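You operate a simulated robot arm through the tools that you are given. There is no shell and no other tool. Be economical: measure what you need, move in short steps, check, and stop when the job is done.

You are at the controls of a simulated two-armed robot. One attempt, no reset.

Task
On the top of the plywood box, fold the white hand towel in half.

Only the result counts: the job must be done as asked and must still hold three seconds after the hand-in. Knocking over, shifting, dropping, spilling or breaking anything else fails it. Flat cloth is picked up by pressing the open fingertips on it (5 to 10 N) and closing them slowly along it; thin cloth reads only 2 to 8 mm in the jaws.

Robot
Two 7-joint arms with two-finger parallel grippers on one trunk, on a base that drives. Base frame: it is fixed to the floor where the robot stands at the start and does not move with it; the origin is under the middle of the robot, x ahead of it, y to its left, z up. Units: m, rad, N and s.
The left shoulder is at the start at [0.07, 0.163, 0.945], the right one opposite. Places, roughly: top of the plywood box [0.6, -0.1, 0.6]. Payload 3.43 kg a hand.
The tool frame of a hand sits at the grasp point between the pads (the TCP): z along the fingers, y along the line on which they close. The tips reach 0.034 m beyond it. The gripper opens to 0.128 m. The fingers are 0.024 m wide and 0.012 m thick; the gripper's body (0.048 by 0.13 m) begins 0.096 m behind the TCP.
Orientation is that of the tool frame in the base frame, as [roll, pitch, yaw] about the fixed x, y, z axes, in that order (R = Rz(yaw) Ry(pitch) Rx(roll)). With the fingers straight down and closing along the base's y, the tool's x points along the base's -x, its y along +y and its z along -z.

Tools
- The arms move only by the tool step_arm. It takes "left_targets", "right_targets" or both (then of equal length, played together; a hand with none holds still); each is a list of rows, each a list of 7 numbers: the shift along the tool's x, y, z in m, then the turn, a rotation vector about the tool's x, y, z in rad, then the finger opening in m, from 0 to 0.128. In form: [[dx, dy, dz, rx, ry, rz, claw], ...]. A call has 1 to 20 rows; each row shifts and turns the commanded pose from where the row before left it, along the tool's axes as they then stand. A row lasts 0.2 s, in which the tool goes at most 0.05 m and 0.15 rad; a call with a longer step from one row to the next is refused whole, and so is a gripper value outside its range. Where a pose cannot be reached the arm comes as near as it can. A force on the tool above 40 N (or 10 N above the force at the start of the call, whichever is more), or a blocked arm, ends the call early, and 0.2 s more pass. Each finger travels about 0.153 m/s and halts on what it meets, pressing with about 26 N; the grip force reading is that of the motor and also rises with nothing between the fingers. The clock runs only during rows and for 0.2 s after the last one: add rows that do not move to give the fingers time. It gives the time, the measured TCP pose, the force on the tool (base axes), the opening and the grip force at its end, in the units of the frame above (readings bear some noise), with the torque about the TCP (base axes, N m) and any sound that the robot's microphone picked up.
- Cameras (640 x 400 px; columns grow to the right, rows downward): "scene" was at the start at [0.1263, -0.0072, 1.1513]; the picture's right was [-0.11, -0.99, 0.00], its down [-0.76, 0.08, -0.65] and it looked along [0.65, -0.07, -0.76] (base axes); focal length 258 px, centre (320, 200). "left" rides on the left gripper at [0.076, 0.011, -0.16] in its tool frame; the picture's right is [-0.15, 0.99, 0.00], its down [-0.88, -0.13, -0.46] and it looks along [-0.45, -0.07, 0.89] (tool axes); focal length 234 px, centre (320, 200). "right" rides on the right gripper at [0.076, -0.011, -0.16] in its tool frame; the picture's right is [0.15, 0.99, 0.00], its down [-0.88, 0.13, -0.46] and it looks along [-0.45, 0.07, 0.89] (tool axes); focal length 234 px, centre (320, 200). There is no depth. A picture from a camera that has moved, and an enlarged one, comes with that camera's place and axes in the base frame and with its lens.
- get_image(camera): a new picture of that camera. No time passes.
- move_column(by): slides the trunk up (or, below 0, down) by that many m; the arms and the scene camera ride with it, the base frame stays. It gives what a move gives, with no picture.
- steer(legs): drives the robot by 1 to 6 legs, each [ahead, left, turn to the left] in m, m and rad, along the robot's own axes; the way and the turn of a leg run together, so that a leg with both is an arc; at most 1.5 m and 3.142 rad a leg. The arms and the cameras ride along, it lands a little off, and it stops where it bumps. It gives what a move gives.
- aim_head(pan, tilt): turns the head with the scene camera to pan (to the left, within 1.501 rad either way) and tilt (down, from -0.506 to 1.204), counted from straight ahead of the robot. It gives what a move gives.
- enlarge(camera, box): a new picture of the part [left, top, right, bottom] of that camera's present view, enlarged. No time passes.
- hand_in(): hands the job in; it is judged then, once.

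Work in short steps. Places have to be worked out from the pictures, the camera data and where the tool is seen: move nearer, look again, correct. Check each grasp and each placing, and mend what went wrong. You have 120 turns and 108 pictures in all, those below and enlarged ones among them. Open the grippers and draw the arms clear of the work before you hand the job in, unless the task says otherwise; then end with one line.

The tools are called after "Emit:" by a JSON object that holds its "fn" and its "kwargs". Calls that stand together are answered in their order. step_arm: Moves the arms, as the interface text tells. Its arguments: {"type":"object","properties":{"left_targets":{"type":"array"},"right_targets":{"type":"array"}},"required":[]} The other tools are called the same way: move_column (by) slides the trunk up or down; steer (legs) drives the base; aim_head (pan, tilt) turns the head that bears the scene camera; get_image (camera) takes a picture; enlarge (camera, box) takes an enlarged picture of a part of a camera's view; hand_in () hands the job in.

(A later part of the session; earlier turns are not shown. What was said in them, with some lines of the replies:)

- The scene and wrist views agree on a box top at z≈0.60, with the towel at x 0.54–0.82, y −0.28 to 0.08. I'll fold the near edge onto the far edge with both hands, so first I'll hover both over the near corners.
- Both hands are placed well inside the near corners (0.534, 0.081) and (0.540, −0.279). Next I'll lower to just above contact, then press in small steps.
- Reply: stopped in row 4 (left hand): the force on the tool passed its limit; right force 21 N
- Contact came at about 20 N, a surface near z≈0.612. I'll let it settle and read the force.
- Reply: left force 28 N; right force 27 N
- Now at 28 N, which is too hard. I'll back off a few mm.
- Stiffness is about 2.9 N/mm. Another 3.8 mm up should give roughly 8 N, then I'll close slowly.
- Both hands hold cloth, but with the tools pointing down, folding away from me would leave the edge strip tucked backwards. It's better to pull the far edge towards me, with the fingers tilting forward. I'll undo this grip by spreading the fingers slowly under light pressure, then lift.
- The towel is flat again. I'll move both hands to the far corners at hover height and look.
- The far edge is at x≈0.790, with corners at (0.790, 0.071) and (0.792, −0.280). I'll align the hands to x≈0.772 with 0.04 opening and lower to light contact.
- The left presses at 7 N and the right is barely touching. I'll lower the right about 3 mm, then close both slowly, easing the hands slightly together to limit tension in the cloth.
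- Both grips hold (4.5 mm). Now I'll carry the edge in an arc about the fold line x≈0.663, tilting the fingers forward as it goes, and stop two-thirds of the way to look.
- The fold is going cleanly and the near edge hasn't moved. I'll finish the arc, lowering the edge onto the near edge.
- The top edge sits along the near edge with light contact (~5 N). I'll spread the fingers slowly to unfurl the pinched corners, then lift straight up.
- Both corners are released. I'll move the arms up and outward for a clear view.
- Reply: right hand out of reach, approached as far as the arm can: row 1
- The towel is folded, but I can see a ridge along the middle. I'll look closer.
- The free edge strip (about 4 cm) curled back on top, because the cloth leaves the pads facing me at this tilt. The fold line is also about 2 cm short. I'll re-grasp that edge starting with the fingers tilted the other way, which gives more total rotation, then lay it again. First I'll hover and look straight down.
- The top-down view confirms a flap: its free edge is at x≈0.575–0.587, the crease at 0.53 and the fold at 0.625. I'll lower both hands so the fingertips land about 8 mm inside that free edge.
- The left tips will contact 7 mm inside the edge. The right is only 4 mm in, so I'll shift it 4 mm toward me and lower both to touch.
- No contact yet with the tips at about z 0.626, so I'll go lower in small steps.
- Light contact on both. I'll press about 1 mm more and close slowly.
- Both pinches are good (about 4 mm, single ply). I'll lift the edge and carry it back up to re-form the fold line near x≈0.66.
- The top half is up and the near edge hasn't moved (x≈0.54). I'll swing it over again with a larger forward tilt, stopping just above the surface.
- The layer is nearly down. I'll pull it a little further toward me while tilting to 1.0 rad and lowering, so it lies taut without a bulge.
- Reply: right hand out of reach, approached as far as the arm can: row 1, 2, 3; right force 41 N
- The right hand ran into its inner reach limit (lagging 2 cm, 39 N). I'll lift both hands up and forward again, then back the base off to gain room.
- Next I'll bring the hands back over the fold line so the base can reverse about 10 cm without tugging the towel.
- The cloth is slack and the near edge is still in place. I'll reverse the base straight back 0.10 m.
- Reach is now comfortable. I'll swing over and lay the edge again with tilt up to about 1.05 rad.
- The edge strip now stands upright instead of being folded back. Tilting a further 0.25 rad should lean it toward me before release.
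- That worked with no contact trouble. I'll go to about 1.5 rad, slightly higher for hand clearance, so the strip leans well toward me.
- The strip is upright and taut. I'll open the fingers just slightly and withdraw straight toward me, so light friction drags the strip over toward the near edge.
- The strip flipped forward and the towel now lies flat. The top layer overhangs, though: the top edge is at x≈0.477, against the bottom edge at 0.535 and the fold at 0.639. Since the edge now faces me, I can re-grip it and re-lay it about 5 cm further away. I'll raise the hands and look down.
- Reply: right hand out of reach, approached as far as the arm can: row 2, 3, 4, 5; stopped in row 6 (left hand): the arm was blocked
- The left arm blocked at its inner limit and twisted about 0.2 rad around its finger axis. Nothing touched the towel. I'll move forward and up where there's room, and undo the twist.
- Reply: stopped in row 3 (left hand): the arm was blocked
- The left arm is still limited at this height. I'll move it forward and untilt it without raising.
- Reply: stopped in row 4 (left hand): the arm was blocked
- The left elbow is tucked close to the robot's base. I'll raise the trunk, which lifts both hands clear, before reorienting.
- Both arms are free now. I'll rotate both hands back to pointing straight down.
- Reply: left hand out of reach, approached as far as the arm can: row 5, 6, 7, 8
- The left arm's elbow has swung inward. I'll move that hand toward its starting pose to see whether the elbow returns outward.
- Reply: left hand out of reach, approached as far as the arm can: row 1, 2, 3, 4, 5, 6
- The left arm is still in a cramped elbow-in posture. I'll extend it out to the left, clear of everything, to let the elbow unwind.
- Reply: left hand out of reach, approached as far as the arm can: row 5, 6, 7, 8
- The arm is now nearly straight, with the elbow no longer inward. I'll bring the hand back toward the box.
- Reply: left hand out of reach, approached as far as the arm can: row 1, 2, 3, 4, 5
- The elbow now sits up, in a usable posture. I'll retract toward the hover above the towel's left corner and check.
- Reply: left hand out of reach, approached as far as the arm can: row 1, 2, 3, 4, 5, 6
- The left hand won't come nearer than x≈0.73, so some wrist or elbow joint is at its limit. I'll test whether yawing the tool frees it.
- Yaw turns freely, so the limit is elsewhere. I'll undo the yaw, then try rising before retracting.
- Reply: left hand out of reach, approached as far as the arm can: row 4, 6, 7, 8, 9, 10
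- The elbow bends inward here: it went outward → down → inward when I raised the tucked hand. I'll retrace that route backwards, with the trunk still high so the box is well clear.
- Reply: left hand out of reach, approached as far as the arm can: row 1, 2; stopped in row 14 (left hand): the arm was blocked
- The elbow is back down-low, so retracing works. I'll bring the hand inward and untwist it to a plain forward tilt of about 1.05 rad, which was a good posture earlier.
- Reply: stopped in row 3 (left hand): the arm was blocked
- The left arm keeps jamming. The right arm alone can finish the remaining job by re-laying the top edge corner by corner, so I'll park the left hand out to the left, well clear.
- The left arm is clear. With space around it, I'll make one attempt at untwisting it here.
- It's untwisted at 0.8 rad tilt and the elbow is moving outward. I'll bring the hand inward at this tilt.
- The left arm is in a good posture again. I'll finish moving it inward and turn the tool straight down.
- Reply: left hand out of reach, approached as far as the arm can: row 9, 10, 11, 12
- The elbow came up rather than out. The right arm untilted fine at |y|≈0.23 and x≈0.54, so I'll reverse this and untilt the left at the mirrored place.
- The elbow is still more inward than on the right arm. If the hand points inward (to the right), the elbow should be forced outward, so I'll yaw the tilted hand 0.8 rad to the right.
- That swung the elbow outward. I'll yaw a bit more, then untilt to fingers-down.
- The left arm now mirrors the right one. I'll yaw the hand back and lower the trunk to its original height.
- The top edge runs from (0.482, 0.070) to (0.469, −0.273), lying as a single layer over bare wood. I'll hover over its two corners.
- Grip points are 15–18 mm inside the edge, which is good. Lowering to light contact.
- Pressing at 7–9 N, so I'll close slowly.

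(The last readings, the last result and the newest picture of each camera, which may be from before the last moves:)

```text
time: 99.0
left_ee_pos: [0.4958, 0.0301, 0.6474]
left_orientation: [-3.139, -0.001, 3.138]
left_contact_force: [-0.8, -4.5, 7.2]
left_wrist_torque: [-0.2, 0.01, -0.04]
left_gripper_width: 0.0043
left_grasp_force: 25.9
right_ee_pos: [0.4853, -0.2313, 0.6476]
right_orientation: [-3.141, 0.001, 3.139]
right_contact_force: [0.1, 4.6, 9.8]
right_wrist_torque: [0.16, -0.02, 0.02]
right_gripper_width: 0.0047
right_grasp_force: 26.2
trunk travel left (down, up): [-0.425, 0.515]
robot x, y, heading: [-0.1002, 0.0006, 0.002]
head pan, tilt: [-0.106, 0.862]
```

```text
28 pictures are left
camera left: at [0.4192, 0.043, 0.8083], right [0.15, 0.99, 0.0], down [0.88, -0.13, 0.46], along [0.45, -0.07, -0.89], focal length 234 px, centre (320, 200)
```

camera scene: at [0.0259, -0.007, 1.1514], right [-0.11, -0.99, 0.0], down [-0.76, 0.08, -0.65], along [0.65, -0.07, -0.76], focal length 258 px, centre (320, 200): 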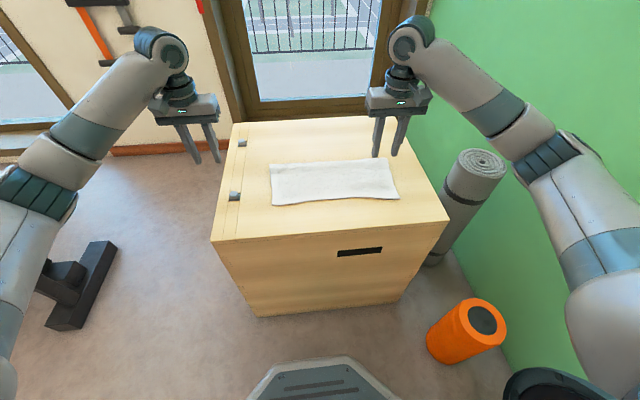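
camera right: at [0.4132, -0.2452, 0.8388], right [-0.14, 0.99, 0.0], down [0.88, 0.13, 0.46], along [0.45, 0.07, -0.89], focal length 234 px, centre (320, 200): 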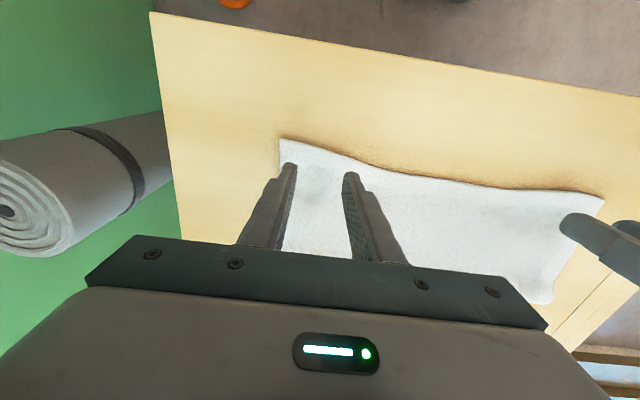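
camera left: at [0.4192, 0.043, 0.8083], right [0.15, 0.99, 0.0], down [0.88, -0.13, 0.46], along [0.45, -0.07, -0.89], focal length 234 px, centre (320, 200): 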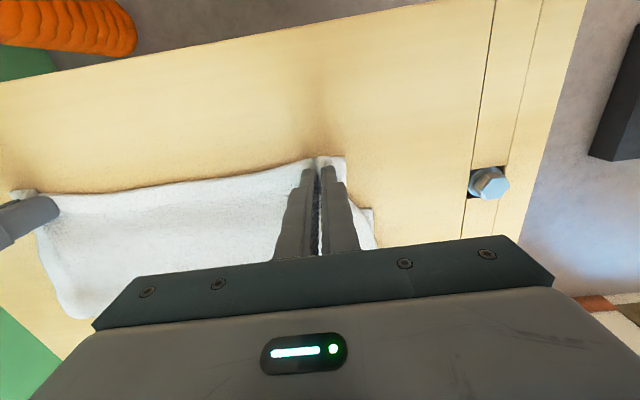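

Both grips are good and the bottom corner is visible beneath. I'll lift the edge up and back over to about x≈0.665 to re-form the fold line.

Emit:
{"fn": "step_arm", "kwargs": {"left_targets": [[-0.0121, 0, -0.0235, 0, 0, 0, 0], [-0.0121, 0, -0.0235, 0, 0, 0, 0], [-0.02, 0, -0.02, 0, 0, 0, 0], [-0.02, 0, -0.02, 0, 0, 0, 0], [-0.03, 0, -0.015, 0, 0, 0, 0], [-0.03, 0, -0.015, 0, 0, 0, 0], [-0.0225, 0, 0, 0, 0, 0, 0], [-0.0225, 0, 0, 0, 0, 0, 0], [0, 0, 0, 0, 0, 0, 0], [0, 0, 0, 0, 0, 0, 0]], "right_targets": [[-0.0139, 0, -0.0235, 0, 0, 0, 0], [-0.0139, 0, -0.0235, 0, 0, 0, 0], [-0.0218, 0, -0.02, 0, 0, 0, 0], [-0.0218, 0, -0.02, 0, 0, 0, 0], [-0.0318, 0, -0.015, 0, 0, 0, 0], [-0.0318, 0, -0.015, 0, 0, 0, 0], [-0.0243, 0, 0, 0, 0, 0, 0], [-0.0243, 0, 0, 0, 0, 0, 0], [0, 0, 0, 0, 0, 0, 0], [0, 0, 0, 0, 0, 0, 0]]}}

Emit:
{"fn": "enlarge", "kwargs": {"camera": "scene", "box": [220, 80, 440, 220]}}

```text
time: 101.2
left_ee_pos: [0.6669, 0.0301, 0.7621]
left_orientation: [-3.141, -0.003, 3.137]
left_contact_force: [-0.5, -4.0, 0.0]
left_wrist_torque: [-0.14, -0.01, 0.0]
left_gripper_width: 0.0045
left_grasp_force: 25.7
right_ee_pos: [0.6701, -0.2337, 0.7643]
right_orientation: [3.142, 0.001, 3.139]
right_contact_force: [-0.4, 5.2, 0.6]
right_wrist_torque: [0.14, 0.01, 0.02]
right_gripper_width: 0.0044
right_grasp_force: 25.8
trunk travel left (down, up): [-0.425, 0.515]
robot x, y, heading: [-0.1029, 0.0063, 0.001]
head pan, tilt: [-0.106, 0.862]
```

```text
2.86 times, centred on (330, 150) of scene
camera zoom: at [0.0263, -0.007, 1.1512], right [-0.11, -0.99, 0.0], down [-0.76, 0.08, -0.65], along [0.65, -0.07, -0.76], focal length 738 px, centre (291, 343)
```

zoom: 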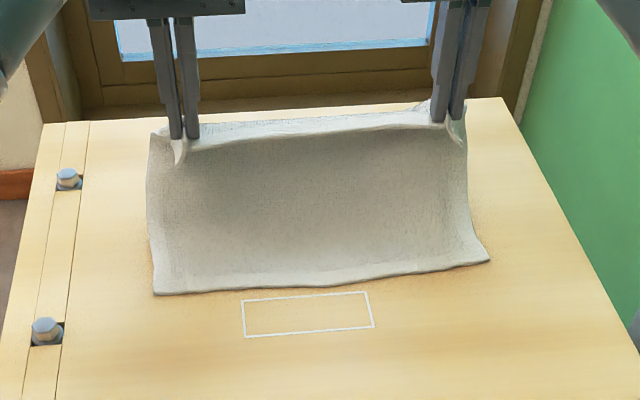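

The top half is up, but the bottom edge has crept forward, to x≈0.565 on the left and ≈0.579 on the right. I'll aim the top edge at that line, laying along an arc to x≈0.582 and 0.595.

Emit:
{"fn": "step_arm", "kwargs": {"left_targets": [[0.022, 0, 0.0115, 0, 0, 0, 0], [0.022, 0, 0.0115, 0, 0, 0, 0], [0.013, 0, 0.0155, 0, 0, 0, 0], [0.013, 0, 0.0155, 0, 0, 0, 0], [0.0055, 0, 0.0135, 0, 0, 0, 0], [0.0055, 0, 0.0135, 0, 0, 0, 0], [0.002, 0, 0.008, 0, 0, 0, 0], [0, 0, 0, 0, 0, 0, 0]], "right_targets": [[0.02, 0, 0.0115, 0, 0, 0, 0], [0.02, 0, 0.0115, 0, 0, 0, 0], [0.011, 0, 0.0155, 0, 0, 0, 0], [0.011, 0, 0.0155, 0, 0, 0, 0], [0.0045, 0, 0.0135, 0, 0, 0, 0], [0.0045, 0, 0.0135, 0, 0, 0, 0], [0.002, 0, 0.009, 0, 0, 0, 0], [0, 0, 0, 0, 0, 0, 0]]}}

Emit:
{"fn": "enlarge", "kwargs": {"camera": "scene", "box": [240, 90, 420, 210]}}

Emit:
{"fn": "get_image", "kwargs": {"camera": "left"}}

Emit:
{"fn": "get_image", "kwargs": {"camera": "right"}}

```text
time: 103.0
left_ee_pos: [0.5831, 0.0299, 0.6743]
left_orientation: [-3.141, -0.003, 3.139]
left_contact_force: [0.0, -4.7, 0.3]
left_wrist_torque: [-0.15, -0.03, -0.03]
left_gripper_width: 0.0042
left_grasp_force: 25.8
right_ee_pos: [0.5969, -0.2323, 0.6728]
right_orientation: [3.141, -0.002, 3.141]
right_contact_force: [0.0, 5.2, 0.1]
right_wrist_torque: [0.15, 0.01, 0.02]
right_gripper_width: 0.0045
right_grasp_force: 26.0
trunk travel left (down, up): [-0.425, 0.515]
robot x, y, heading: [-0.1018, -0.0003, -0.004]
head pan, tilt: [-0.106, 0.862]
```

```text
3.33 times, centred on (330, 150) of scene
camera zoom: at [0.026, -0.007, 1.1513], right [-0.11, -0.99, 0.0], down [-0.76, 0.08, -0.65], along [0.65, -0.07, -0.76], focal length 861 px, centre (287, 367)
```

zoom: 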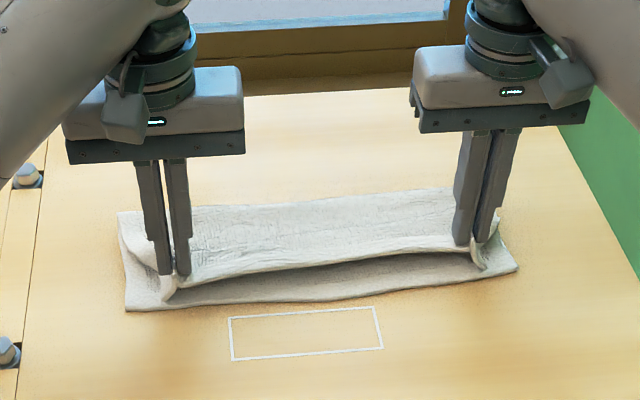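

```text
25 pictures are left
camera left: at [0.5064, 0.0425, 0.835], right [0.15, 0.99, 0.0], down [0.88, -0.13, 0.45], along [0.45, -0.07, -0.89], focal length 234 px, centre (320, 200)
```

left: 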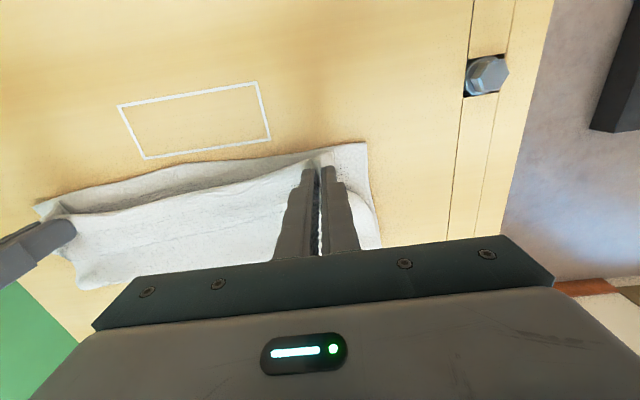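

```text
24 pictures are left
camera right: at [0.5209, -0.2428, 0.8318], right [-0.14, 0.99, 0.0], down [0.88, 0.13, 0.46], along [0.45, 0.07, -0.89], focal length 234 px, centre (320, 200)
```

right: 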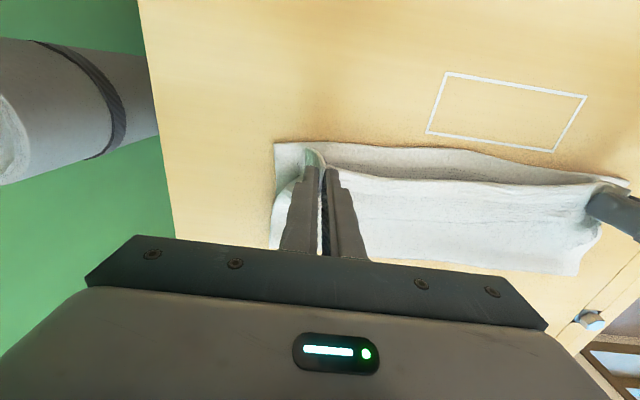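

The edge faces me and sits nearly over the bottom edge (0.569 vs 0.566 left, 0.587 vs 0.578 right). I'll lower straight down with a small correction.

Emit:
{"fn": "step_arm", "kwargs": {"left_targets": [[0.001, 0, 0.007, 0, 0, 0, 0], [0.001, 0, 0.007, 0, 0, 0, 0], [0.001, 0, 0.006, 0, 0, 0, 0], [0, 0, 0.003, 0, 0, 0, 0], [0, 0, 0, 0, 0, 0, 0]], "right_targets": [[0.003, 0, 0.007, 0, 0, 0, 0], [0.003, 0, 0.007, 0, 0, 0, 0], [0.002, 0, 0.006, 0, 0, 0, 0], [0, 0, 0.002, 0, 0, 0, 0], [0, 0, 0, 0, 0, 0, 0]]}}

Emit:
{"fn": "enlarge", "kwargs": {"camera": "left", "box": [20, 90, 400, 280]}}

Emit:
{"fn": "enlarge", "kwargs": {"camera": "right", "box": [250, 90, 640, 280]}}

```text
time: 104.2
left_ee_pos: [0.5793, 0.031, 0.6522]
left_orientation: [-3.141, -0.001, 3.137]
left_contact_force: [0.8, -4.3, 3.9]
left_wrist_torque: [-0.16, -0.04, -0.05]
left_gripper_width: 0.0039
left_grasp_force: 25.6
right_ee_pos: [0.5882, -0.2327, 0.6523]
right_orientation: [-3.141, 0.002, 3.138]
right_contact_force: [1.8, 3.9, 3.5]
right_wrist_torque: [0.15, -0.06, 0.01]
right_gripper_width: 0.0044
right_grasp_force: 26.0
trunk travel left (down, up): [-0.425, 0.515]
robot x, y, heading: [-0.0979, 0.0006, 0.003]
head pan, tilt: [-0.106, 0.862]
```

```text
1.68 times, centred on (210, 185) of left
camera zoom: at [0.5032, 0.0429, 0.8126], right [0.15, 0.99, 0.0], down [0.88, -0.13, 0.45], along [0.45, -0.07, -0.89], focal length 394 px, centre (505, 225)
```

zoom: 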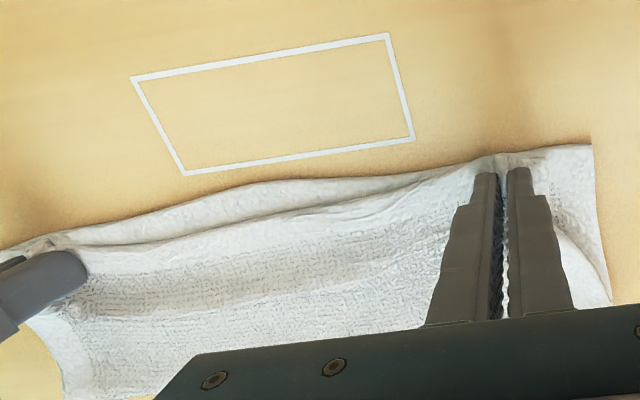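

```text
1.64 times, centred on (445, 185) of right
camera zoom: at [0.5128, -0.2427, 0.8109], right [-0.14, 0.99, 0.0], down [0.88, 0.13, 0.46], along [0.45, 0.07, -0.89], focal length 384 px, centre (115, 225)
```

zoom: 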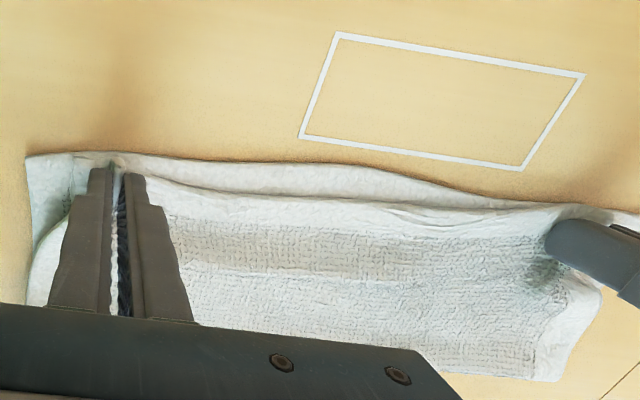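

It's aligned with about 4 N contact. I'll spread the fingers slowly to unfurl the corners, then lift straight up.

Emit:
{"fn": "step_arm", "kwargs": {"left_targets": [[0, 0, 0.0005, 0, 0, 0, 0.004], [0, 0, 0, 0, 0, 0, 0.008], [0, 0, 0, 0, 0, 0, 0.012], [0, 0, 0, 0, 0, 0, 0.016], [0, 0, 0, 0, 0, 0, 0.02], [0, 0, 0, 0, 0, 0, 0.024], [0, 0, 0, 0, 0, 0, 0.028], [0, 0, 0, 0, 0, 0, 0.032], [0, 0, 0, 0, 0, 0, 0.036], [0, 0, 0, 0, 0, 0, 0.042], [0, 0, 0, 0, 0, 0, 0.044], [0, 0, -0.01, 0, 0, 0, 0.044], [0, 0, -0.03, 0, 0, 0, 0.044], [0, 0, -0.04, 0, 0, 0, 0.044], [0, 0, 0, 0, 0, 0, 0.044]], "right_targets": [[0, 0, 0.0005, 0, 0, 0, 0.004], [0, 0, 0, 0, 0, 0, 0.008], [0, 0, 0, 0, 0, 0, 0.012], [0, 0, 0, 0, 0, 0, 0.016], [0, 0, 0, 0, 0, 0, 0.02], [0, 0, 0, 0, 0, 0, 0.024], [0, 0, 0, 0, 0, 0, 0.028], [0, 0, 0, 0, 0, 0, 0.032], [0, 0, 0, 0, 0, 0, 0.036], [0, 0, 0, 0, 0, 0, 0.042], [0, 0, 0, 0, 0, 0, 0.044], [0, 0, -0.01, 0, 0, 0, 0.044], [0, 0, -0.03, 0, 0, 0, 0.044], [0, 0, -0.04, 0, 0, 0, 0.044], [0, 0, 0, 0, 0, 0, 0.044]]}}

Emit:
{"fn": "get_image", "kwargs": {"camera": "left"}}

Emit:
{"fn": "get_image", "kwargs": {"camera": "right"}}

Emit:
{"fn": "enlarge", "kwargs": {"camera": "scene", "box": [240, 90, 420, 210]}}

```text
time: 107.4
left_ee_pos: [0.5797, 0.0301, 0.7297]
left_orientation: [3.141, -0.003, 3.138]
left_contact_force: [0.2, 0.1, -0.1]
left_wrist_torque: [0.0, 0.02, 0.01]
left_gripper_width: 0.044
left_grasp_force: 0.2
right_ee_pos: [0.5896, -0.2332, 0.7316]
right_orientation: [3.141, -0.001, 3.14]
right_contact_force: [0.4, -0.1, -0.7]
right_wrist_torque: [-0.01, -0.01, -0.01]
right_gripper_width: 0.044
right_grasp_force: 0.0
trunk travel left (down, up): [-0.425, 0.515]
robot x, y, heading: [-0.1031, 0.0002, 0.004]
head pan, tilt: [-0.106, 0.862]
```

```text
21 pictures are left
camera left: at [0.5043, 0.0424, 0.8913], right [0.15, 0.99, 0.0], down [0.88, -0.13, 0.45], along [0.45, -0.07, -0.89], focal length 234 px, centre (320, 200)
```

left: 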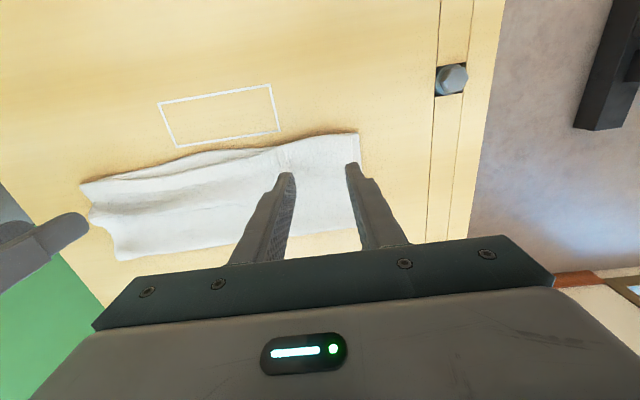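

```text
20 pictures are left
camera right: at [0.5136, -0.2429, 0.89], right [-0.14, 0.99, 0.0], down [0.88, 0.13, 0.45], along [0.45, 0.07, -0.89], focal length 234 px, centre (320, 200)
```

right: 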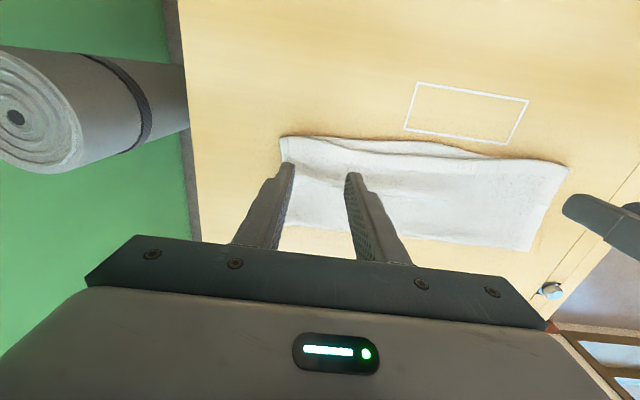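

```text
3.33 times, centred on (330, 150) of scene
camera zoom: at [0.0267, -0.0071, 1.1511], right [-0.11, -0.99, 0.0], down [-0.76, 0.08, -0.65], along [0.65, -0.07, -0.76], focal length 861 px, centre (287, 367)
```

zoom: 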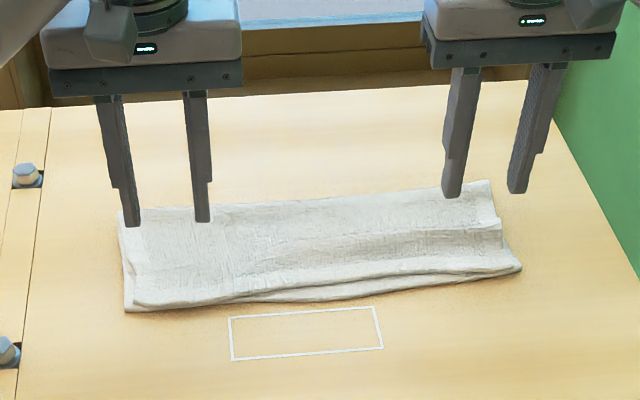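

The top edge now lies along the bottom edge and the towel is neatly halved. I'll draw the arms up and out, then check.

Emit:
{"fn": "step_arm", "kwargs": {"left_targets": [[0, 0, -0.04, 0, 0, 0, 0.06], [0, 0.02, -0.03, 0, 0, 0, 0.06], [0, 0.04, 0, 0, 0, 0, 0.06], [0, 0.04, 0, 0, 0, 0, 0.06], [0, 0.04, 0, 0, 0, 0, 0.06], [0, 0.04, 0, 0, 0, 0, 0.06], [0, 0.04, 0, 0, 0, 0, 0.06], [0, 0, 0, 0, 0, 0, 0.06]], "right_targets": [[0, 0, -0.04, 0, 0, 0, 0.06], [0, -0.02, -0.03, 0, 0, 0, 0.06], [0, -0.04, 0, 0, 0, 0, 0.06], [0, -0.04, 0, 0, 0, 0, 0.06], [0, -0.04, 0, 0, 0, 0, 0.06], [0, -0.04, 0, 0, 0, 0, 0.06], [0, 0, 0, 0, 0, 0, 0.06], [0, 0, 0, 0, 0, 0, 0.06]]}}

Emit:
{"fn": "enlarge", "kwargs": {"camera": "scene", "box": [260, 130, 400, 210]}}

Emit:
{"fn": "get_image", "kwargs": {"camera": "scene"}}

```text
time: 109.2
left_ee_pos: [0.582, 0.2484, 0.801]
left_orientation: [3.141, -0.003, 3.135]
left_contact_force: [-0.3, -0.4, -0.2]
left_wrist_torque: [0.02, -0.02, 0.0]
left_gripper_width: 0.0602
left_grasp_force: 0.0
right_ee_pos: [0.5874, -0.4141, 0.8019]
right_orientation: [-3.141, 0.001, 3.14]
right_contact_force: [0.8, -1.4, -0.3]
right_wrist_torque: [0.03, -0.02, 0.01]
right_gripper_width: 0.06
right_grasp_force: 0.0
trunk travel left (down, up): [-0.425, 0.515]
robot x, y, heading: [-0.1009, 0.0001, 0.003]
head pan, tilt: [-0.106, 0.862]
```

```text
4.57 times, centred on (330, 170) of scene
camera zoom: at [0.0262, -0.0078, 1.1512], right [-0.11, -0.99, 0.0], down [-0.76, 0.08, -0.65], along [0.65, -0.07, -0.76], focal length 1181 px, centre (274, 337)
```

zoom: 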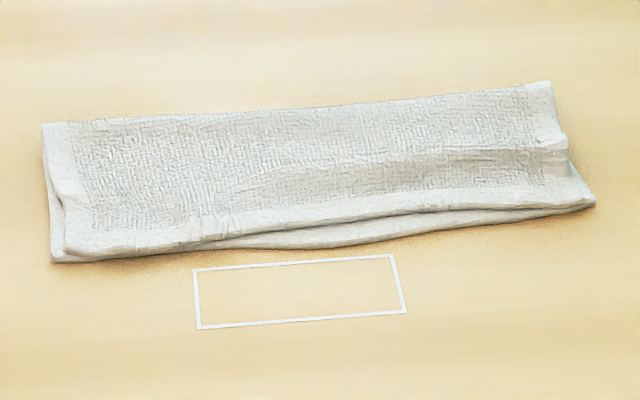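

```text
17 pictures are left
camera scene: at [0.0262, -0.0078, 1.1512], right [-0.11, -0.99, 0.0], down [-0.76, 0.08, -0.65], along [0.65, -0.07, -0.76], focal length 258 px, centre (320, 200)
```

scene: 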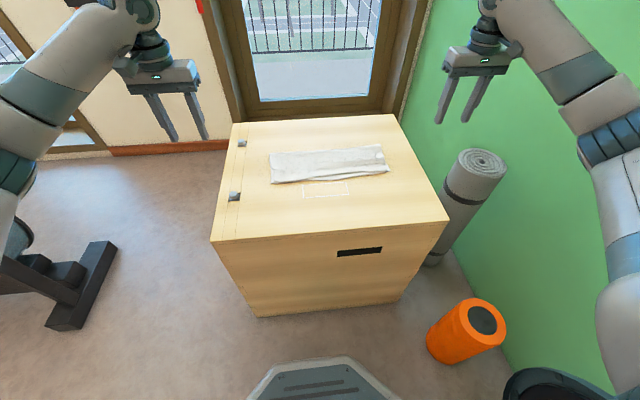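

The towel is folded in half, with the edges matching within about a centimetre. The arms are clear, the grippers are open and nothing else has moved. Handing in.

Emit:
{"fn": "hand_in", "kwargs": {}}

```text
The job is handed in.
```

The white hand towel is folded in half on top of the plywood box, with its edges matching to within about a centimetre and a slight ridge near the right end; the job is handed in.
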